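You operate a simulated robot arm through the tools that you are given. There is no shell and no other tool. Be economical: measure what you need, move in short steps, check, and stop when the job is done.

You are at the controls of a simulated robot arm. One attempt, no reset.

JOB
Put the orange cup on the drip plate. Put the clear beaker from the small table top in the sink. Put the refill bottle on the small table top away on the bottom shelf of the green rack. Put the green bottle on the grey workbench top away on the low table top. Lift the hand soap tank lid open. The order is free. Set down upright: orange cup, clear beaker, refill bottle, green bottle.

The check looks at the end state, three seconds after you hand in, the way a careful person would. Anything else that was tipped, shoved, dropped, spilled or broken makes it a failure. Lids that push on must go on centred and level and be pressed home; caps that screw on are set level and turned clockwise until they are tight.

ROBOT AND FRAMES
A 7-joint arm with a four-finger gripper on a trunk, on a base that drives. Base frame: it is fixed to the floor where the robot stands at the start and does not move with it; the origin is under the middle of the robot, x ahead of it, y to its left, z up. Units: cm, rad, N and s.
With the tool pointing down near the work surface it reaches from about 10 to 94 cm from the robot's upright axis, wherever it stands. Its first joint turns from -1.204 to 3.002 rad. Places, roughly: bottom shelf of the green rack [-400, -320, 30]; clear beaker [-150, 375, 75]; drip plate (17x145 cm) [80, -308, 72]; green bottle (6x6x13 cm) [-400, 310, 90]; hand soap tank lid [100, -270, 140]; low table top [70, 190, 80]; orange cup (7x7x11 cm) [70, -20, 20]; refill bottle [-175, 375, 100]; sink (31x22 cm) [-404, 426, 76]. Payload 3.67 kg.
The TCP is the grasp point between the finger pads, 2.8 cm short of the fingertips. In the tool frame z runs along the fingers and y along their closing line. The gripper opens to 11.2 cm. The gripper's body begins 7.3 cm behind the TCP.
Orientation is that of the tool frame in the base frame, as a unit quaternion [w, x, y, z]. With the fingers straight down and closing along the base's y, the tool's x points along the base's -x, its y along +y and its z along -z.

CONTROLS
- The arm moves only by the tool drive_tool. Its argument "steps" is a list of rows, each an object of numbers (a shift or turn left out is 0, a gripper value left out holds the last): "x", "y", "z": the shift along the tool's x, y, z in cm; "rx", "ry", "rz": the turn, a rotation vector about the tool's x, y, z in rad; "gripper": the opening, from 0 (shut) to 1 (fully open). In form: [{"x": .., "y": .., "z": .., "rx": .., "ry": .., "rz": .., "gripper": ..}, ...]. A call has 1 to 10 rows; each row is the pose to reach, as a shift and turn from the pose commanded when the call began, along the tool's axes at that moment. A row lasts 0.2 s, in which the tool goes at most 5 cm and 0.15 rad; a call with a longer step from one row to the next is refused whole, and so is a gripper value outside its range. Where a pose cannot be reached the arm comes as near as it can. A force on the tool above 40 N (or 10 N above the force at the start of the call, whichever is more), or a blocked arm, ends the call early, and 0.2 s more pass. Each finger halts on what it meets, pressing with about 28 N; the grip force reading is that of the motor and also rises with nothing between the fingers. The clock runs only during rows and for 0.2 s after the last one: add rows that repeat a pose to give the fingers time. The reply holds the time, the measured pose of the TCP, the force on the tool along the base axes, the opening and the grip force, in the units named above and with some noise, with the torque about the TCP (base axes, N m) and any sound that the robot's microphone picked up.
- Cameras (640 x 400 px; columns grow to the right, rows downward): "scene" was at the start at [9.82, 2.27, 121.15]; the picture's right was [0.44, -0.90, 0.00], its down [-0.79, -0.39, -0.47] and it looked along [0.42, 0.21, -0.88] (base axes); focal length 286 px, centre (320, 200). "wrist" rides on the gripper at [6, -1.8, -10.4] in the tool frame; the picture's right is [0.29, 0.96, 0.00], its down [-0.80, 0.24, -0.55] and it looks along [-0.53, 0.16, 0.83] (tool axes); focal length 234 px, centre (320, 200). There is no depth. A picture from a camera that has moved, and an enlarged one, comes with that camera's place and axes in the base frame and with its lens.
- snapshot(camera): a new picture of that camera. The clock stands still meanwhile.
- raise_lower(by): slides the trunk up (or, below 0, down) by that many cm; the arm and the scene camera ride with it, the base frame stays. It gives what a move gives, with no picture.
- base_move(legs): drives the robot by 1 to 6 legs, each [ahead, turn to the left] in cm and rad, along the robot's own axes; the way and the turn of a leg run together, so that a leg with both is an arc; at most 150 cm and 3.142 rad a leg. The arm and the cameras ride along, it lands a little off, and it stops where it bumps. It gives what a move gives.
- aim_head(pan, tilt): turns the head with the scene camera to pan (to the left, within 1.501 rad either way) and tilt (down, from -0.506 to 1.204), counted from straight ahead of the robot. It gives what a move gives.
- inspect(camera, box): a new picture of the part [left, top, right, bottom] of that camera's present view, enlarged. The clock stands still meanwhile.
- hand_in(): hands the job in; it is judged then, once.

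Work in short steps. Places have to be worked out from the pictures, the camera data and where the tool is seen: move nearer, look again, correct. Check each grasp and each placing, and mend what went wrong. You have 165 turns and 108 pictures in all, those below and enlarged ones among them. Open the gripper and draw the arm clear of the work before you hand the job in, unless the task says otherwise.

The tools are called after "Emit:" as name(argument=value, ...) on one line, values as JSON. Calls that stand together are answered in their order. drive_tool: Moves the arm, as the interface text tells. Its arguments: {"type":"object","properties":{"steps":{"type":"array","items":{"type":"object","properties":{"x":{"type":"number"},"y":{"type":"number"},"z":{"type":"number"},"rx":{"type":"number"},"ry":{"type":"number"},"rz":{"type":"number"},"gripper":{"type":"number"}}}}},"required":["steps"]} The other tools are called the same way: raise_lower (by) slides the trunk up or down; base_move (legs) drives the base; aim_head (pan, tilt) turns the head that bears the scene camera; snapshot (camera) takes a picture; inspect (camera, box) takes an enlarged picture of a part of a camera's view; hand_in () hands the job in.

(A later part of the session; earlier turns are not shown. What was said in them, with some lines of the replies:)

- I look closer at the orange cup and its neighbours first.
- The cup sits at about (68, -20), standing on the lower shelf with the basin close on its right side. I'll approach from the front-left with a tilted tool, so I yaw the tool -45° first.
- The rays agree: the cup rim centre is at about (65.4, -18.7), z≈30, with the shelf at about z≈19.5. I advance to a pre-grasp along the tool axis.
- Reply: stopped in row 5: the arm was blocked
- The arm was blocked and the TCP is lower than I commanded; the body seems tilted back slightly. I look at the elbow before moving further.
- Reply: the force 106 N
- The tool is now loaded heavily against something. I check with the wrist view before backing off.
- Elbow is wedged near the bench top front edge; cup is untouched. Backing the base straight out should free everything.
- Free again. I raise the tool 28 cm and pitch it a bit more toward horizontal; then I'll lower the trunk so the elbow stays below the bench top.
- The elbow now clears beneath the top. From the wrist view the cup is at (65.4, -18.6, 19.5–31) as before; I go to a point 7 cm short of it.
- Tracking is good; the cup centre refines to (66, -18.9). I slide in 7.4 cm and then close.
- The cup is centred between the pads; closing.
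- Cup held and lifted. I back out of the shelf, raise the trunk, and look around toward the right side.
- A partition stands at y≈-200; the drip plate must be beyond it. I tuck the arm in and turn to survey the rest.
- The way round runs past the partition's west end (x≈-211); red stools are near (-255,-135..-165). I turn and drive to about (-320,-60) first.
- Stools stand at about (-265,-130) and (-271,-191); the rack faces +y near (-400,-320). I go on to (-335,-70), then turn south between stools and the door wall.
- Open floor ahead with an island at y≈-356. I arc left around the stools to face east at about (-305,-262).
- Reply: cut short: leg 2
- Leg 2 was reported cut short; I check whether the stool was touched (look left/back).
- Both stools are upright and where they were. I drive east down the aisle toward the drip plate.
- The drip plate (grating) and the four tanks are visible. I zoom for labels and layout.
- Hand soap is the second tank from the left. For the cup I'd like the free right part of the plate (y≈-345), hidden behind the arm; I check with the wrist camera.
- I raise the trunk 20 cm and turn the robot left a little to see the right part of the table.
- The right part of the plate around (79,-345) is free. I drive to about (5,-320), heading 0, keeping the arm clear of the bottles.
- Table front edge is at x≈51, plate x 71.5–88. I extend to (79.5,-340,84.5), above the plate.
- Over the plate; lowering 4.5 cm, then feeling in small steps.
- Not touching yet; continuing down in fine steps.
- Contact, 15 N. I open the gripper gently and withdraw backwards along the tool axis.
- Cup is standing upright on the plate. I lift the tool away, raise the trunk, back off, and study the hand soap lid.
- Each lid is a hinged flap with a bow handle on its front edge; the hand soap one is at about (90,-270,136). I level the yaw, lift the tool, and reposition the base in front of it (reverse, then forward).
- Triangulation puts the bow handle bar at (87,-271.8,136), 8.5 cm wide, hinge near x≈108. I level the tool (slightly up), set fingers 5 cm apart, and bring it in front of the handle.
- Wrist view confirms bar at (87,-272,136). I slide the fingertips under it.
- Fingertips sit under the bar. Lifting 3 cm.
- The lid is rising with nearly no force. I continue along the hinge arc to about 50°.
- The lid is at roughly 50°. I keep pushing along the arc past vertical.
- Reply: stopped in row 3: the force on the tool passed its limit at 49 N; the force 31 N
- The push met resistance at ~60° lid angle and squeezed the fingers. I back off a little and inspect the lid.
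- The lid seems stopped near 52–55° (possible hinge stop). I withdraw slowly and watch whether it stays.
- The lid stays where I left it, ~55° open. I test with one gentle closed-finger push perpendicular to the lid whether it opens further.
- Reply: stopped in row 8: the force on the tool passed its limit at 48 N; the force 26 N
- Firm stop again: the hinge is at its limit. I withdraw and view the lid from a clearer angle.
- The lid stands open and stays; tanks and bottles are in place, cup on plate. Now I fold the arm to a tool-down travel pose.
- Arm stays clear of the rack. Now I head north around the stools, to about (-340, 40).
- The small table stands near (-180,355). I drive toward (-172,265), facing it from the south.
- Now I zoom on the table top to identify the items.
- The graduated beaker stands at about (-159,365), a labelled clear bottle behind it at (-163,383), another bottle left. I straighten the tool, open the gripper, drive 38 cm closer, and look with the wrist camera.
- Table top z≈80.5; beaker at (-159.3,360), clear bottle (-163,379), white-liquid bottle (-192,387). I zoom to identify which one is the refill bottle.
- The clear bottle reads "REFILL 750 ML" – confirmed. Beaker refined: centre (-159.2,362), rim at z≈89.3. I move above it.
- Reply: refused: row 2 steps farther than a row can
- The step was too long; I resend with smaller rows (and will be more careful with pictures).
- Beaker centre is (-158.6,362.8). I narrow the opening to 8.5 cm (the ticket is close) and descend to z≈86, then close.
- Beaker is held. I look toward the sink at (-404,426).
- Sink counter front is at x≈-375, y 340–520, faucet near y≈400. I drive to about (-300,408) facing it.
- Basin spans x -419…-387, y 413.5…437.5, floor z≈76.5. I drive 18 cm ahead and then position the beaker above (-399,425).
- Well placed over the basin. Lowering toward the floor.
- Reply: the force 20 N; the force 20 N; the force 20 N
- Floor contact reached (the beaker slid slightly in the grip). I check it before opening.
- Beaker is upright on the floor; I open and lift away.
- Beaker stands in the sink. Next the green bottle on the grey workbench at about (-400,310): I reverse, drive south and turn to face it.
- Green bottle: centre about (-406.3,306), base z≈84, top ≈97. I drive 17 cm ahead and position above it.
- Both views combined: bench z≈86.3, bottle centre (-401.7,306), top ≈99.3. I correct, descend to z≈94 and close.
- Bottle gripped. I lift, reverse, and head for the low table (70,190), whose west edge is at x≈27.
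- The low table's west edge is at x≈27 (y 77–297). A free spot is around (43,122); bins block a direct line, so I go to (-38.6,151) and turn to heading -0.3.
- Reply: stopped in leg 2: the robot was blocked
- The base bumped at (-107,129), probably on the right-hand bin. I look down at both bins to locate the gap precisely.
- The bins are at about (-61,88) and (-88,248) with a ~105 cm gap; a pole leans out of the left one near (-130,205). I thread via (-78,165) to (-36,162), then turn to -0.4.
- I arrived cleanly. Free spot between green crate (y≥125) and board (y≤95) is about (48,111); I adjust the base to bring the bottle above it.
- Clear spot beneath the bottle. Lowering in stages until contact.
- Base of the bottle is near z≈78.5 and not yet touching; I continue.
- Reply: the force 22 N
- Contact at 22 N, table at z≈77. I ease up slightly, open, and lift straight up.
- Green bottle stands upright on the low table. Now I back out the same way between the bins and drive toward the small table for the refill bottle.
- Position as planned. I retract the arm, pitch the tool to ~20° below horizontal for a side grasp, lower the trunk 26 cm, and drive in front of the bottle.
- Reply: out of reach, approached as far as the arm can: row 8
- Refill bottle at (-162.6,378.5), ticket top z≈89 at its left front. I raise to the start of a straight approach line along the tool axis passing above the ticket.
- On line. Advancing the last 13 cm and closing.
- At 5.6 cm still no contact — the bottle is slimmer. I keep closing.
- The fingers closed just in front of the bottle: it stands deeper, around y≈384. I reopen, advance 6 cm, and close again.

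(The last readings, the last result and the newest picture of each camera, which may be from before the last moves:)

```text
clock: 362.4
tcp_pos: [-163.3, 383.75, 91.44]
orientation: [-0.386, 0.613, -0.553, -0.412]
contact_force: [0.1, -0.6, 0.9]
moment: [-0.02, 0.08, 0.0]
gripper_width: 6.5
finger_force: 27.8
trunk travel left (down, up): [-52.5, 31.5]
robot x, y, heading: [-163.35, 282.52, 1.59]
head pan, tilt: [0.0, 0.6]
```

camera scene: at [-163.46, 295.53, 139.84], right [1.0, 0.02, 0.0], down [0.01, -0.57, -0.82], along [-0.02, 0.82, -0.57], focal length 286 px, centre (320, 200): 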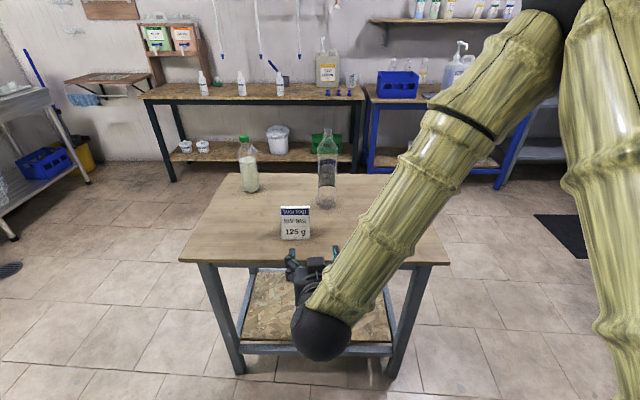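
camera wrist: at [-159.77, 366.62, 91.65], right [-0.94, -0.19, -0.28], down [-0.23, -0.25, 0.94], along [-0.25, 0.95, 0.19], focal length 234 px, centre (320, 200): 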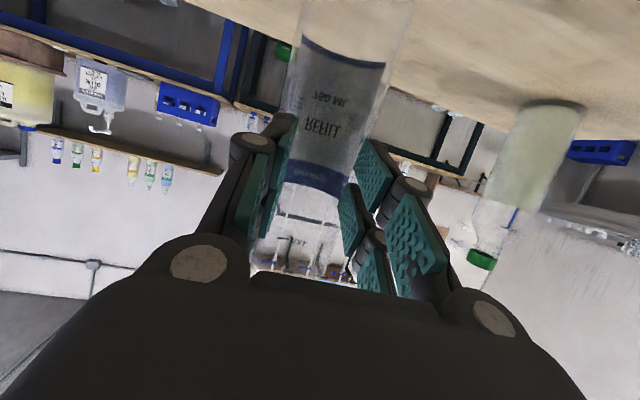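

Grip established (6.5 cm). I lift, raise the trunk and check.

Emit:
drive_tool(steps=[{"x": -2, "z": -0.8}, {"x": -4.7, "z": -1.8}, {"x": -4.7, "z": -1.8}])

Emit:
raise_lower(by=18)

Emit:
base_move(legs=[[-25, 0]])

Emit:
snapshot(camera="scene")

```text
clock: 363.2
tcp_pos: [-163.21, 383.88, 96.33]
orientation: [-0.386, 0.613, -0.552, -0.413]
contact_force: [0.6, 0.5, -0.2]
moment: [0.0, -0.01, -0.01]
gripper_width: 6.51
finger_force: 27.9
trunk travel left (down, up): [-52.5, 31.5]
robot x, y, heading: [-163.3, 282.25, 1.591]
head pan, tilt: [0.0, 0.6]
```

```text
clock: 365.2
tcp_pos: [-163.31, 383.84, 114.41]
orientation: [-0.386, 0.613, -0.552, -0.414]
contact_force: [0.1, -0.6, -0.1]
moment: [0.01, -0.01, -0.02]
gripper_width: 6.53
finger_force: 28.3
trunk travel left (down, up): [-70.5, 13.5]
robot x, y, heading: [-162.9, 281.78, 1.592]
head pan, tilt: [0.0, 0.6]
```

```text
clock: 367.0
tcp_pos: [-162.63, 358.71, 114.48]
orientation: [-0.387, 0.611, -0.553, -0.413]
contact_force: [0.4, -0.1, 0.8]
moment: [0.0, -0.02, -0.02]
gripper_width: 6.49
finger_force: 28.3
trunk travel left (down, up): [-70.5, 13.5]
robot x, y, heading: [-162.83, 256.61, 1.591]
head pan, tilt: [0.0, 0.6]
```

```text
15 pictures are left
camera scene: at [-162.97, 270.39, 157.86], right [1.0, 0.02, 0.0], down [0.01, -0.56, -0.83], along [-0.01, 0.83, -0.56], focal length 286 px, centre (320, 200)
```

scene: 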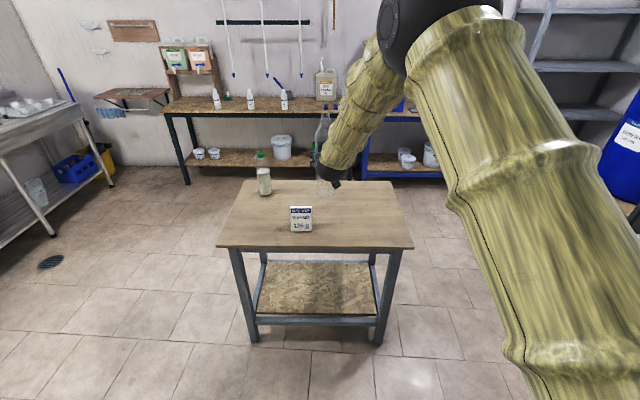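

Bottle held; ticket and other bottle undisturbed. I tuck the arm and drive back toward the green rack along the known free route.

Emit:
drive_tool(steps=[{"x": 1.5, "y": 0.4, "z": -3.9}, {"x": 3, "y": 0.8, "z": -7.8}, {"x": 4.5, "y": 1.1, "z": -11.7}, {"x": 6, "y": 1.5, "z": -15.6}, {"x": 7.5, "y": 1.9, "z": -19.5}, {"x": 9, "y": 2.3, "z": -23.4}, {"x": 10.4, "y": 2.6, "z": -27}, {"x": 11.8, "y": 3, "z": -30.7}])

Emit:
base_move(legs=[[0, 2.433], [120, 0], [115, 0], [0, 0.554], [130, 0], [117, 0]])

Emit:
aim_head(pan=-0.15, tilt=0.65)

Emit:
snapshot(camera="scene")

```text
clock: 368.8
tcp_pos: [-162.68, 325.54, 114.53]
orientation: [-0.388, 0.611, -0.553, -0.412]
contact_force: [-0.6, -0.7, -0.3]
moment: [-0.03, -0.01, -0.03]
gripper_width: 6.49
finger_force: 27.8
trunk travel left (down, up): [-70.5, 13.5]
robot x, y, heading: [-162.33, 256.93, 1.588]
head pan, tilt: [0.0, 0.6]
```

```text
clock: 399.3
tcp_pos: [-351.93, -239.09, 114.29]
orientation: [0.379, 0.602, 0.564, -0.419]
contact_force: [-0.3, 0.2, -0.7]
moment: [0.01, -0.01, 0.01]
gripper_width: 6.51
finger_force: 27.6
trunk travel left (down, up): [-70.5, 13.5]
robot x, y, heading: [-340.69, -170.98, -1.718]
head pan, tilt: [0.0, 0.6]
```

```text
clock: 400.0
tcp_pos: [-351.79, -239.02, 114.37]
orientation: [0.379, 0.602, 0.563, -0.421]
contact_force: [0.1, -0.3, -0.4]
moment: [0.01, -0.01, 0.01]
gripper_width: 6.49
finger_force: 28.2
trunk travel left (down, up): [-70.5, 13.5]
robot x, y, heading: [-340.29, -171.09, -1.722]
head pan, tilt: [-0.15, 0.649]
```

```text
14 pictures are left
camera scene: at [-343.78, -184.46, 157.42], right [-0.96, 0.29, 0.0], down [0.18, 0.58, -0.8], along [-0.23, -0.76, -0.6], focal length 286 px, centre (320, 200)
```

scene: 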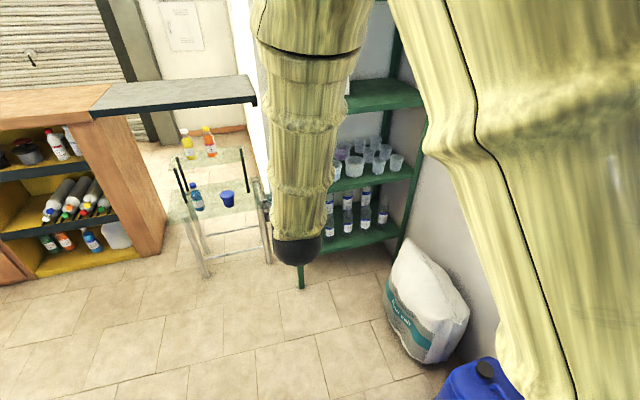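

The bottom shelf (z≈29) has a front row of bottles on the north side; the free area is at its east end, around (-374,-322), reachable diagonally from the north-east. I raise the trunk for clearance and drive to (-280,-264), heading -2.58.

Emit:
raise_lower(by=13)

Emit:
base_move(legs=[[0, 0.151], [65, 0], [0, 1.138], [66, 0], [0, -2.151]])

Emit:
aim_head(pan=0, tilt=0.7)

Emit:
snapshot(camera="scene")

```text
clock: 401.6
tcp_pos: [-351.91, -239.04, 127.45]
orientation: [0.379, 0.602, 0.564, -0.419]
contact_force: [-0.5, 0.5, -0.5]
moment: [-0.01, 0.01, -0.01]
gripper_width: 6.52
finger_force: 28.1
trunk travel left (down, up): [-83.5, 0.5]
robot x, y, heading: [-340.35, -171.24, -1.718]
head pan, tilt: [-0.15, 0.649]
```

```text
clock: 417.1
tcp_pos: [-339.91, -299.19, 127.47]
orientation: [0.168, 0.783, 0.258, -0.541]
contact_force: [-0.2, -0.6, -0.1]
moment: [0.02, -0.01, -0.01]
gripper_width: 6.55
finger_force: 28.0
trunk travel left (down, up): [-83.5, 0.5]
robot x, y, heading: [-280.56, -264.13, -2.591]
head pan, tilt: [-0.15, 0.649]
```

```text
clock: 417.8
tcp_pos: [-339.93, -299.09, 127.35]
orientation: [0.167, 0.783, 0.258, -0.541]
contact_force: [0.5, 0.5, -0.3]
moment: [-0.01, -0.01, 0.0]
gripper_width: 6.52
finger_force: 27.9
trunk travel left (down, up): [-83.5, 0.5]
robot x, y, heading: [-280.99, -264.13, -2.591]
head pan, tilt: [0.0, 0.7]
```

```text
13 pictures are left
camera scene: at [-292.18, -271.29, 169.99], right [-0.52, 0.85, 0.0], down [0.55, 0.34, -0.76], along [-0.65, -0.4, -0.64], focal length 286 px, centre (320, 200)
```

scene: 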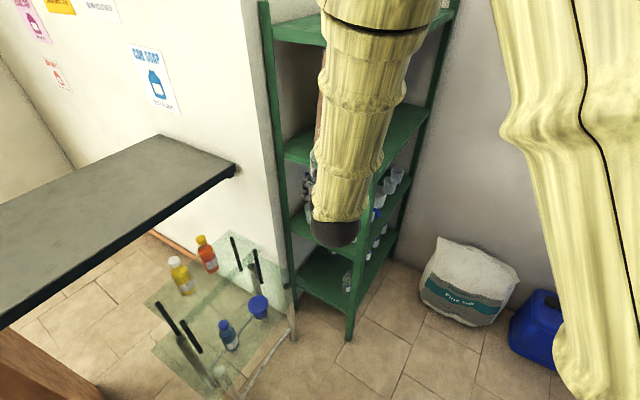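

The path to (-375,-321) is straight ahead along the tool. I lower the trunk so the bottle's bottom is just above shelf level.

Emit:
raise_lower(by=-77)

Emit:
snapshot(camera="scene")

Emit:
snapshot(camera="wrist")

```text
refused: -77 is not a number from -40 to 40
```

```text
12 pictures are left
camera scene: at [-292.18, -271.29, 169.99], right [-0.52, 0.85, 0.0], down [0.55, 0.34, -0.76], along [-0.65, -0.4, -0.64], focal length 286 px, centre (320, 200)
```

scene: 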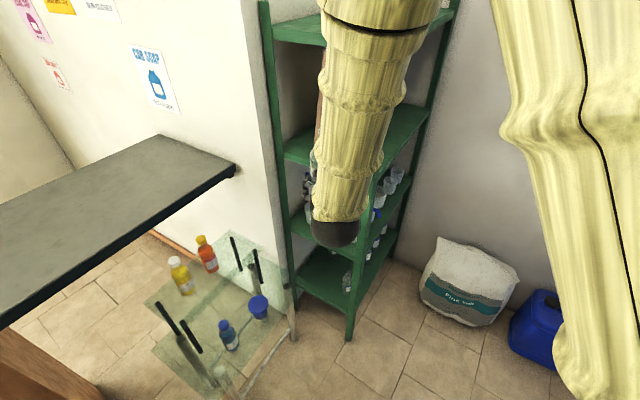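

```text
11 pictures are left
camera wrist: at [-331.28, -290.74, 125.53], right [0.64, -0.71, -0.28], down [0.34, -0.07, 0.94], along [-0.69, -0.7, 0.19], focal length 234 px, centre (320, 200)
```

wrist: 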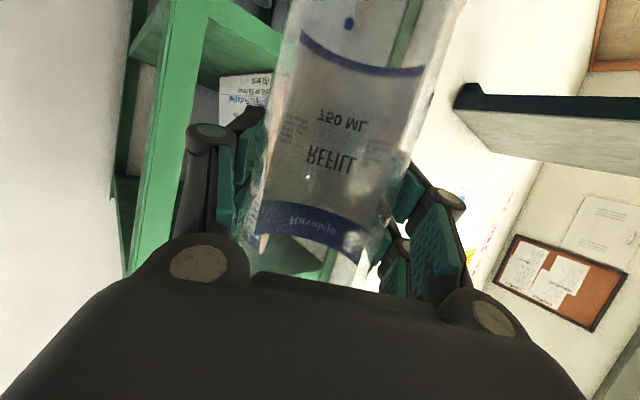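

Emit:
raise_lower(by=-39)

Emit:
raise_lower(by=-38)

Emit:
snapshot(camera="scene")

```text
clock: 421.6
tcp_pos: [-339.92, -299.13, 88.45]
orientation: [0.167, 0.783, 0.258, -0.541]
contact_force: [-0.2, -0.6, -0.7]
moment: [-0.06, -0.01, -0.03]
gripper_width: 6.52
finger_force: 28.0
trunk travel left (down, up): [-44.5, 39.5]
robot x, y, heading: [-280.64, -264.4, -2.596]
head pan, tilt: [0.0, 0.7]
```

```text
clock: 425.2
tcp_pos: [-340.02, -299.08, 50.4]
orientation: [0.168, 0.783, 0.259, -0.54]
contact_force: [-0.3, 0.9, -0.4]
moment: [-0.02, 0.03, 0.0]
gripper_width: 6.51
finger_force: 28.0
trunk travel left (down, up): [-6.5, 77.5]
robot x, y, heading: [-280.59, -264.34, -2.589]
head pan, tilt: [0.0, 0.7]
```

```text
10 pictures are left
camera scene: at [-292.15, -271.3, 92.99], right [-0.52, 0.85, 0.0], down [0.55, 0.34, -0.76], along [-0.65, -0.4, -0.64], focal length 286 px, centre (320, 200)
```

scene: 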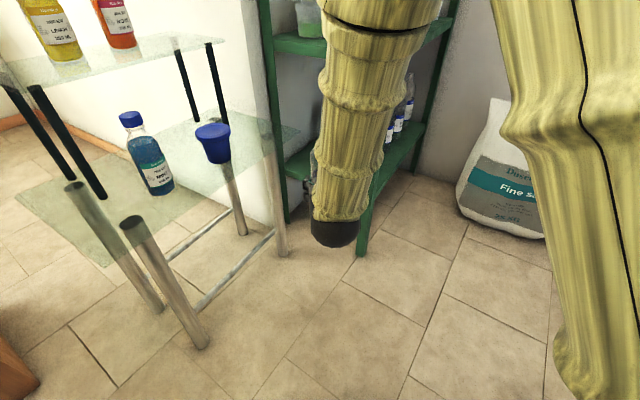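

Bottle is at shelf-bay height with clear passage. I drive 27 cm forward along the line.

Emit:
base_move(legs=[[27, 0]])

Emit:
aim_head(pan=0.1, tilt=0.65)

Emit:
snapshot(camera="scene")

Emit:
snapshot(camera="wrist")

```text
clock: 427.1
tcp_pos: [-363.03, -313.43, 50.5]
orientation: [0.167, 0.784, 0.258, -0.54]
contact_force: [-0.1, -0.2, -0.7]
moment: [0.04, -0.03, -0.01]
gripper_width: 6.54
finger_force: 28.4
trunk travel left (down, up): [-6.5, 77.5]
robot x, y, heading: [-303.67, -278.11, -2.589]
head pan, tilt: [0.0, 0.7]
```

```text
clock: 427.8
tcp_pos: [-363.05, -313.36, 50.46]
orientation: [0.167, 0.783, 0.258, -0.54]
contact_force: [-0.1, 0.3, 0.3]
moment: [0.04, -0.01, 0.02]
gripper_width: 6.55
finger_force: 28.2
trunk travel left (down, up): [-6.5, 77.5]
robot x, y, heading: [-303.78, -278.54, -2.59]
head pan, tilt: [0.099, 0.649]
```

```text
9 pictures are left
camera scene: at [-315.02, -286.38, 93.42], right [-0.61, 0.8, 0.0], down [0.48, 0.37, -0.8], along [-0.63, -0.48, -0.6], focal length 286 px, centre (320, 200)
```

scene: 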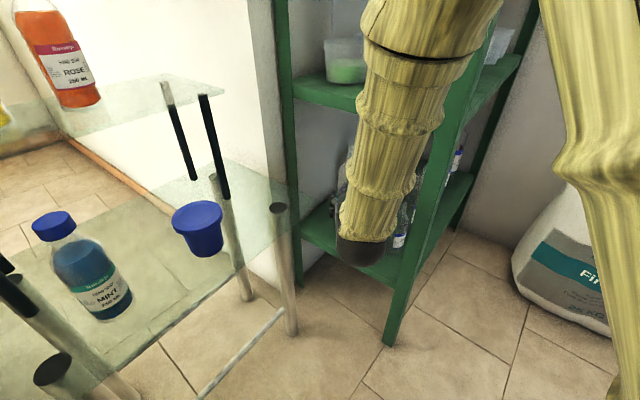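

```text
8 pictures are left
camera wrist: at [-354.44, -305.03, 48.53], right [0.64, -0.71, -0.28], down [0.34, -0.07, 0.94], along [-0.69, -0.7, 0.19], focal length 234 px, centre (320, 200)
```

wrist: 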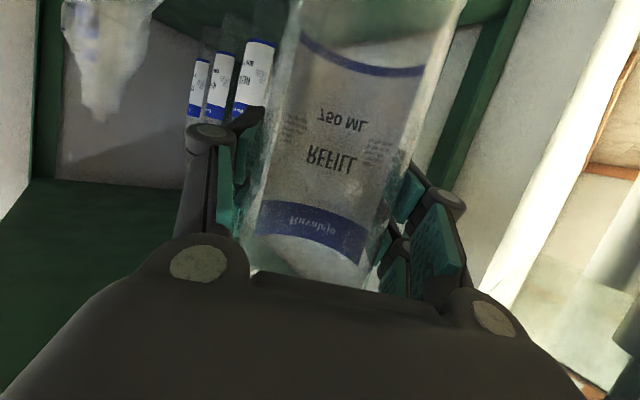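

Path is clear: nearest bottles are at (-394,-322) and (-378,-305). I extend 12 cm to about (-373,-320.4).

Emit:
drive_tool(steps=[{"x": -1.1, "z": 2.9}, {"x": -2.2, "y": -0.1, "z": 5.7}, {"x": -3.3, "y": -0.15, "z": 8.6}, {"x": -4.4, "y": -0.2, "z": 11.4}, {"x": -4.4, "y": -0.2, "z": 11.4}])

Emit:
snapshot(camera="scene")

```text
clock: 429.0
tcp_pos: [-373.1, -320.35, 50.52]
orientation: [0.168, 0.783, 0.259, -0.54]
contact_force: [-0.4, -0.2, -0.2]
moment: [-0.01, 0.01, -0.04]
gripper_width: 6.55
finger_force: 28.1
trunk travel left (down, up): [-6.5, 77.5]
robot x, y, heading: [-303.97, -278.03, -2.586]
head pan, tilt: [0.099, 0.649]
```

```text
7 pictures are left
camera scene: at [-315.02, -286.39, 93.42], right [-0.61, 0.8, 0.0], down [0.48, 0.37, -0.8], along [-0.63, -0.48, -0.6], focal length 286 px, centre (320, 200)
```

scene: 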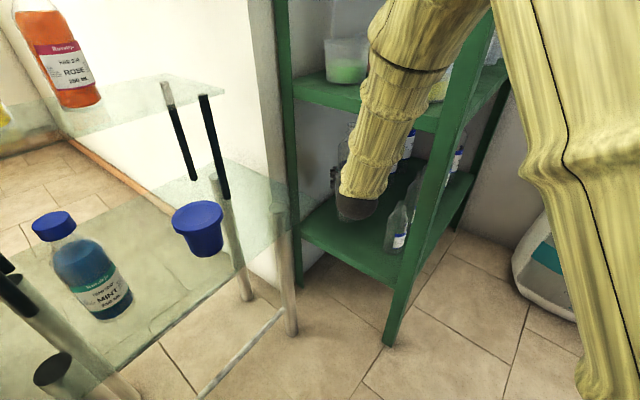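

The hand is well inside the bay above the free shelf area. I go 2 cm deeper and lower toward the shelf.

Emit:
drive_tool(steps=[{"x": -0.7, "z": 1.9}, {"x": 1.5, "z": 2.8}, {"x": 3.6, "y": 0.1, "z": 3.6}, {"x": 5.0, "y": 0.1, "z": 4.1}, {"x": 5.0, "y": 0.1, "z": 4.1}])

Emit:
drive_tool(steps=[{"x": 0.5, "z": 0.19}, {"x": 1, "z": 0.38}, {"x": 1.4, "z": 0.54}, {"x": 1.4, "z": 0.54}])

Emit:
drive_tool(steps=[{"x": 0.4, "z": 0.15}, {"x": 0.8, "z": 0.3}, {"x": 1.1, "z": 0.43}, {"x": 1.1, "z": 0.43}])

```text
clock: 430.2
tcp_pos: [-374.75, -321.58, 44.32]
orientation: [0.167, 0.783, 0.257, -0.542]
contact_force: [0.0, -0.5, -0.1]
moment: [-0.03, -0.02, 0.01]
gripper_width: 6.52
finger_force: 28.0
trunk travel left (down, up): [-6.5, 77.5]
robot x, y, heading: [-303.93, -278.46, -2.59]
head pan, tilt: [0.099, 0.649]
```

```text
clock: 431.2
tcp_pos: [-374.87, -321.45, 43.11]
orientation: [0.167, 0.782, 0.257, -0.542]
contact_force: [-4.0, 0.8, 26.3]
moment: [-0.02, -0.09, 0.03]
gripper_width: 6.52
finger_force: 28.1
trunk travel left (down, up): [-6.5, 77.5]
robot x, y, heading: [-303.46, -278.44, -2.591]
head pan, tilt: [0.099, 0.649]
```

```text
clock: 432.2
tcp_pos: [-374.81, -321.42, 41.69]
orientation: [0.168, 0.783, 0.258, -0.541]
contact_force: [-3.4, 2.7, 24.0]
moment: [0.11, -0.15, 0.02]
gripper_width: 6.53
finger_force: 27.4
trunk travel left (down, up): [-6.5, 77.5]
robot x, y, heading: [-303.79, -277.99, -2.588]
head pan, tilt: [0.099, 0.649]
```

Contact felt (≈25 N); the bottle stands on the shelf. I check the wrist view before releasing.

Emit:
snapshot(camera="wrist")

```text
6 pictures are left
camera wrist: at [-366.12, -313.13, 39.81], right [0.64, -0.71, -0.29], down [0.34, -0.07, 0.94], along [-0.69, -0.7, 0.19], focal length 234 px, centre (320, 200)
```

wrist: 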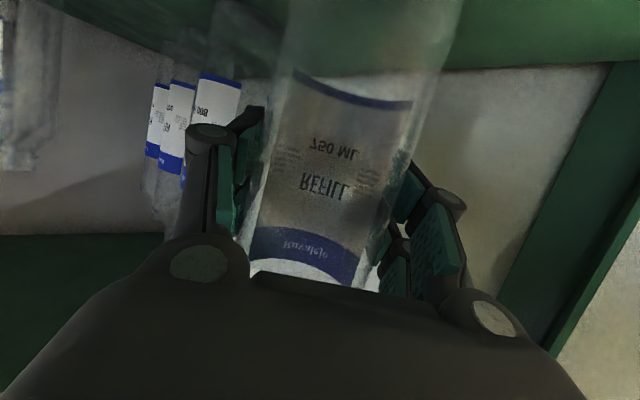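

Bottle is upright on the shelf. Opening and withdrawing backwards.

Emit:
drive_tool(steps=[{"x": -0.3, "z": -0.1, "gripper": 0.66}, {"x": -0.3, "z": -0.1, "gripper": 0.76}, {"x": -0.3, "z": -0.1, "gripper": 0.84}, {"x": -0.3, "z": -0.1, "gripper": 0.84}])

Emit:
drive_tool(steps=[{"x": 0.5, "z": -2.5}, {"x": 1.2, "z": -5.5}, {"x": 2, "z": -9}, {"x": 2.8, "z": -12.5}, {"x": 3.5, "z": -15}])

Emit:
base_move(legs=[[-28, 0]])

Emit:
snapshot(camera="scene")

```text
clock: 433.2
tcp_pos: [-374.78, -321.55, 42.0]
orientation: [0.167, 0.783, 0.258, -0.54]
contact_force: [0.1, -0.7, 0.5]
moment: [0.03, 0.01, -0.01]
gripper_width: 9.42
finger_force: 0.1
trunk travel left (down, up): [-6.5, 77.5]
robot x, y, heading: [-303.73, -277.85, -2.59]
head pan, tilt: [0.099, 0.649]
```

```text
clock: 434.4
tcp_pos: [-362.56, -312.49, 44.04]
orientation: [0.168, 0.785, 0.256, -0.538]
contact_force: [0.0, 0.0, 0.3]
moment: [-0.01, 0.05, 0.0]
gripper_width: 9.41
finger_force: 0.0
trunk travel left (down, up): [-6.5, 77.5]
robot x, y, heading: [-303.53, -278.39, -2.592]
head pan, tilt: [0.099, 0.649]
```

```text
clock: 436.4
tcp_pos: [-338.59, -298.13, 44.16]
orientation: [0.168, 0.784, 0.256, -0.54]
contact_force: [0.2, -0.4, 0.3]
moment: [-0.02, -0.01, 0.01]
gripper_width: 9.42
finger_force: 0.1
trunk travel left (down, up): [-6.5, 77.5]
robot x, y, heading: [-279.96, -263.05, -2.593]
head pan, tilt: [0.099, 0.649]
```

```text
5 pictures are left
camera scene: at [-291.12, -271.68, 93.42], right [-0.61, 0.79, 0.0], down [0.48, 0.37, -0.8], along [-0.63, -0.48, -0.6], focal length 286 px, centre (320, 200)
```

scene: 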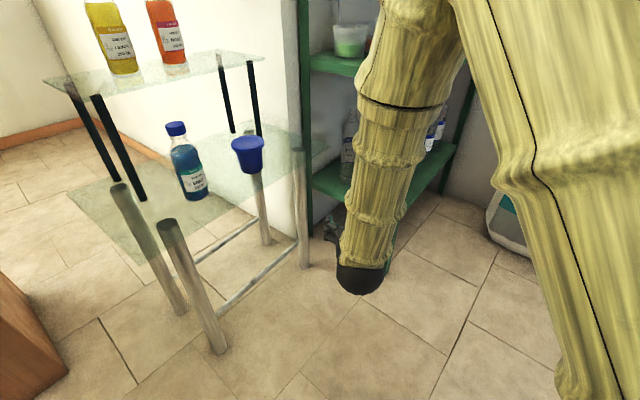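

Emit:
inspect(camera="scene", box=[300, 80, 420, 220])

Emit:
base_move(legs=[[0, 2.35]])

Emit:
raise_lower(by=40)

Emit:
aim_head(pan=0.25, tilt=0.1)

Emit:
snapshot(camera="scene")

```text
2.86 times, centred on (360, 150) of scene
camera zoom: at [-291.12, -271.68, 93.42], right [-0.61, 0.79, 0.0], down [0.48, 0.37, -0.8], along [-0.63, -0.48, -0.6], focal length 818 px, centre (206, 343)
```

zoom: 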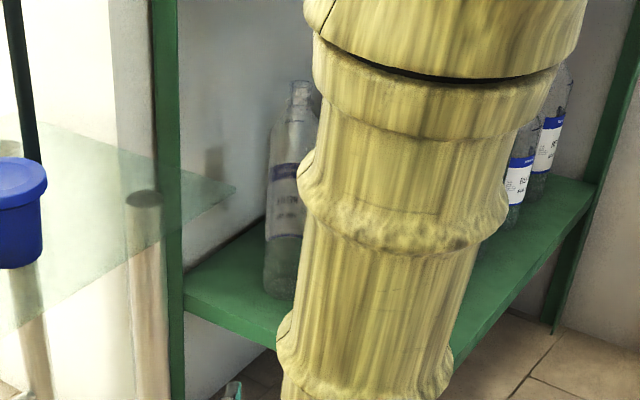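

```text
clock: 438.7
tcp_pos: [-315.29, -321.63, 44.29]
orientation: [0.293, 0.699, 0.438, -0.484]
contact_force: [-7.3, 1.8, 1.6]
moment: [-0.09, -0.3, 0.05]
gripper_width: 8.99
finger_force: 0.0
trunk travel left (down, up): [-6.5, 77.5]
robot x, y, heading: [-280.07, -263.42, -2.077]
head pan, tilt: [0.099, 0.649]
stopped in leg 1: the force on the tool passed its limit at 131 N (the readings are from after the stop); the commanded pose is now the measured one
```

```text
clock: 439.6
tcp_pos: [-315.21, -321.38, 47.44]
orientation: [0.289, 0.701, 0.441, -0.48]
contact_force: [-3.4, 3.8, -8.9]
moment: [-0.39, 0.53, 0.15]
gripper_width: 9.11
finger_force: 0.0
trunk travel left (down, up): [-10.1, 73.9]
robot x, y, heading: [-280.05, -263.69, -2.082]
head pan, tilt: [0.099, 0.649]
stopped: the force on the tool passed its limit at 70 N (the readings are from after the stop); the commanded pose is now the measured one
```

```text
clock: 440.6
tcp_pos: [-315.16, -321.41, 47.39]
orientation: [0.291, 0.701, 0.442, -0.479]
contact_force: [-6.5, 13.3, -13.8]
moment: [-1.25, 0.77, 0.89]
gripper_width: 9.1
finger_force: 0.0
trunk travel left (down, up): [-10.1, 73.9]
robot x, y, heading: [-280.03, -263.46, -2.083]
head pan, tilt: [0.25, 0.099]
```

```text
3 pictures are left
camera scene: at [-284.86, -277.02, 102.02], right [-0.97, 0.26, 0.0], down [0.03, 0.1, -0.99], along [-0.26, -0.96, -0.1], focal length 286 px, centre (320, 200)
```

scene: 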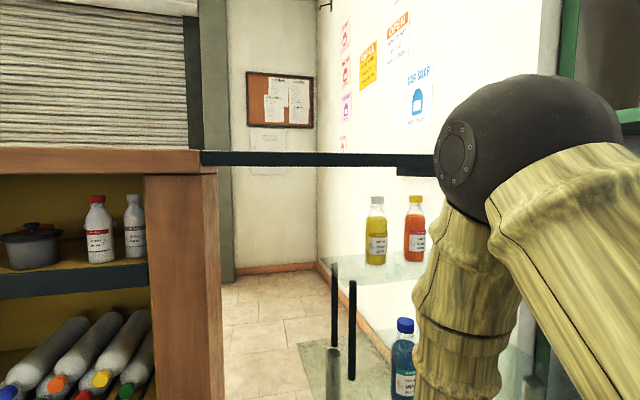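

I mistakenly turned with the arm still low and touched the glass table; its items are still upright. I undo: lower the trunk by 3 cm, then turn back right.

Emit:
raise_lower(by=-3.4)

Emit:
base_move(legs=[[0, -0.4]])

```text
clock: 441.3
tcp_pos: [-315.14, -321.43, 44.12]
orientation: [0.291, 0.7, 0.442, -0.48]
contact_force: [-7.7, 0.7, -3.5]
moment: [0.02, -0.01, -0.03]
gripper_width: 8.92
finger_force: 0.0
trunk travel left (down, up): [-6.7, 77.3]
robot x, y, heading: [-279.93, -263.66, -2.078]
head pan, tilt: [0.25, 0.099]
```

```text
clock: 442.9
tcp_pos: [-334.96, -303.11, 44.05]
orientation: [0.189, 0.774, 0.294, -0.527]
contact_force: [-0.1, -0.3, -0.1]
moment: [0.05, -0.02, 0.03]
gripper_width: 9.4
finger_force: 0.1
trunk travel left (down, up): [-6.7, 77.3]
robot x, y, heading: [-279.67, -263.8, -2.484]
head pan, tilt: [0.25, 0.099]
```

Free again. I take the same view as before to compare the glass table's position.

Emit:
aim_head(pan=-0.01, tilt=0.65)

Emit:
snapshot(camera="scene")

```text
clock: 443.9
tcp_pos: [-334.95, -303.12, 44.01]
orientation: [0.19, 0.774, 0.294, -0.529]
contact_force: [0.5, 0.1, -0.1]
moment: [0.04, 0.03, -0.01]
gripper_width: 9.44
finger_force: 0.1
trunk travel left (down, up): [-6.7, 77.3]
robot x, y, heading: [-279.73, -263.55, -2.481]
head pan, tilt: [-0.01, 0.649]
```

```text
2 pictures are left
camera scene: at [-290.85, -272.06, 93.61], right [-0.61, 0.8, 0.0], down [0.48, 0.37, -0.8], along [-0.63, -0.48, -0.6], focal length 286 px, centre (320, 200)
```

scene: 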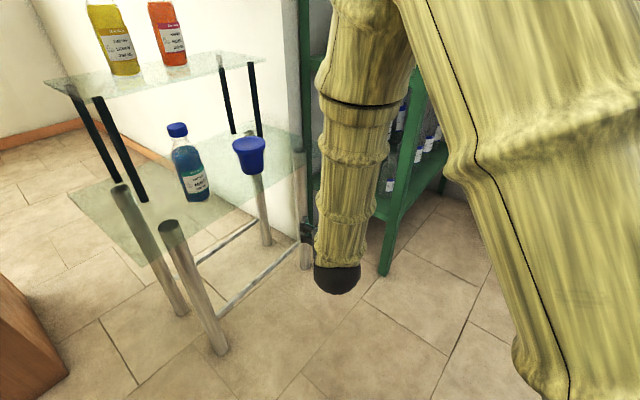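

All four items are in place. The glass table and everything on it sit exactly as before the touch, the gripper is open, and the arm is clear, so I hand in.

Emit:
hand_in()

```text
The job is handed in.
```

I completed all five tasks and handed the job in. Partway through I bumped two other things, and the checker might count that.

- **Orange cup:** standing upright on the drip plate, at its right-hand end.
- **Clear beaker:** standing upright in the sink.
- **Refill bottle:** standing upright on the bottom shelf of the green rack, at its east end.
- **Green bottle:** standing upright on the low table, between the green crate and the brown board.
- **Hand soap tank lid:** open. It stopped against what seems to be the hinge limit, at an estimated 55° or more, and stayed there after I let go. I did not look at it again before handing in.

**Glass table:** after placing the refill bottle, I turned with the arm still low and hit the glass table beside the rack, with up to 131 N on the tool. A picture from the same spot afterwards showed the table and its bottles where they had been.

**Blue bin:** earlier the base was blocked, probably by the open blue bin near (-60, 88). I backed off and went around it. The bin and the jug in it were still upright in a picture afterwards, but I did not measure whether the bin had moved.
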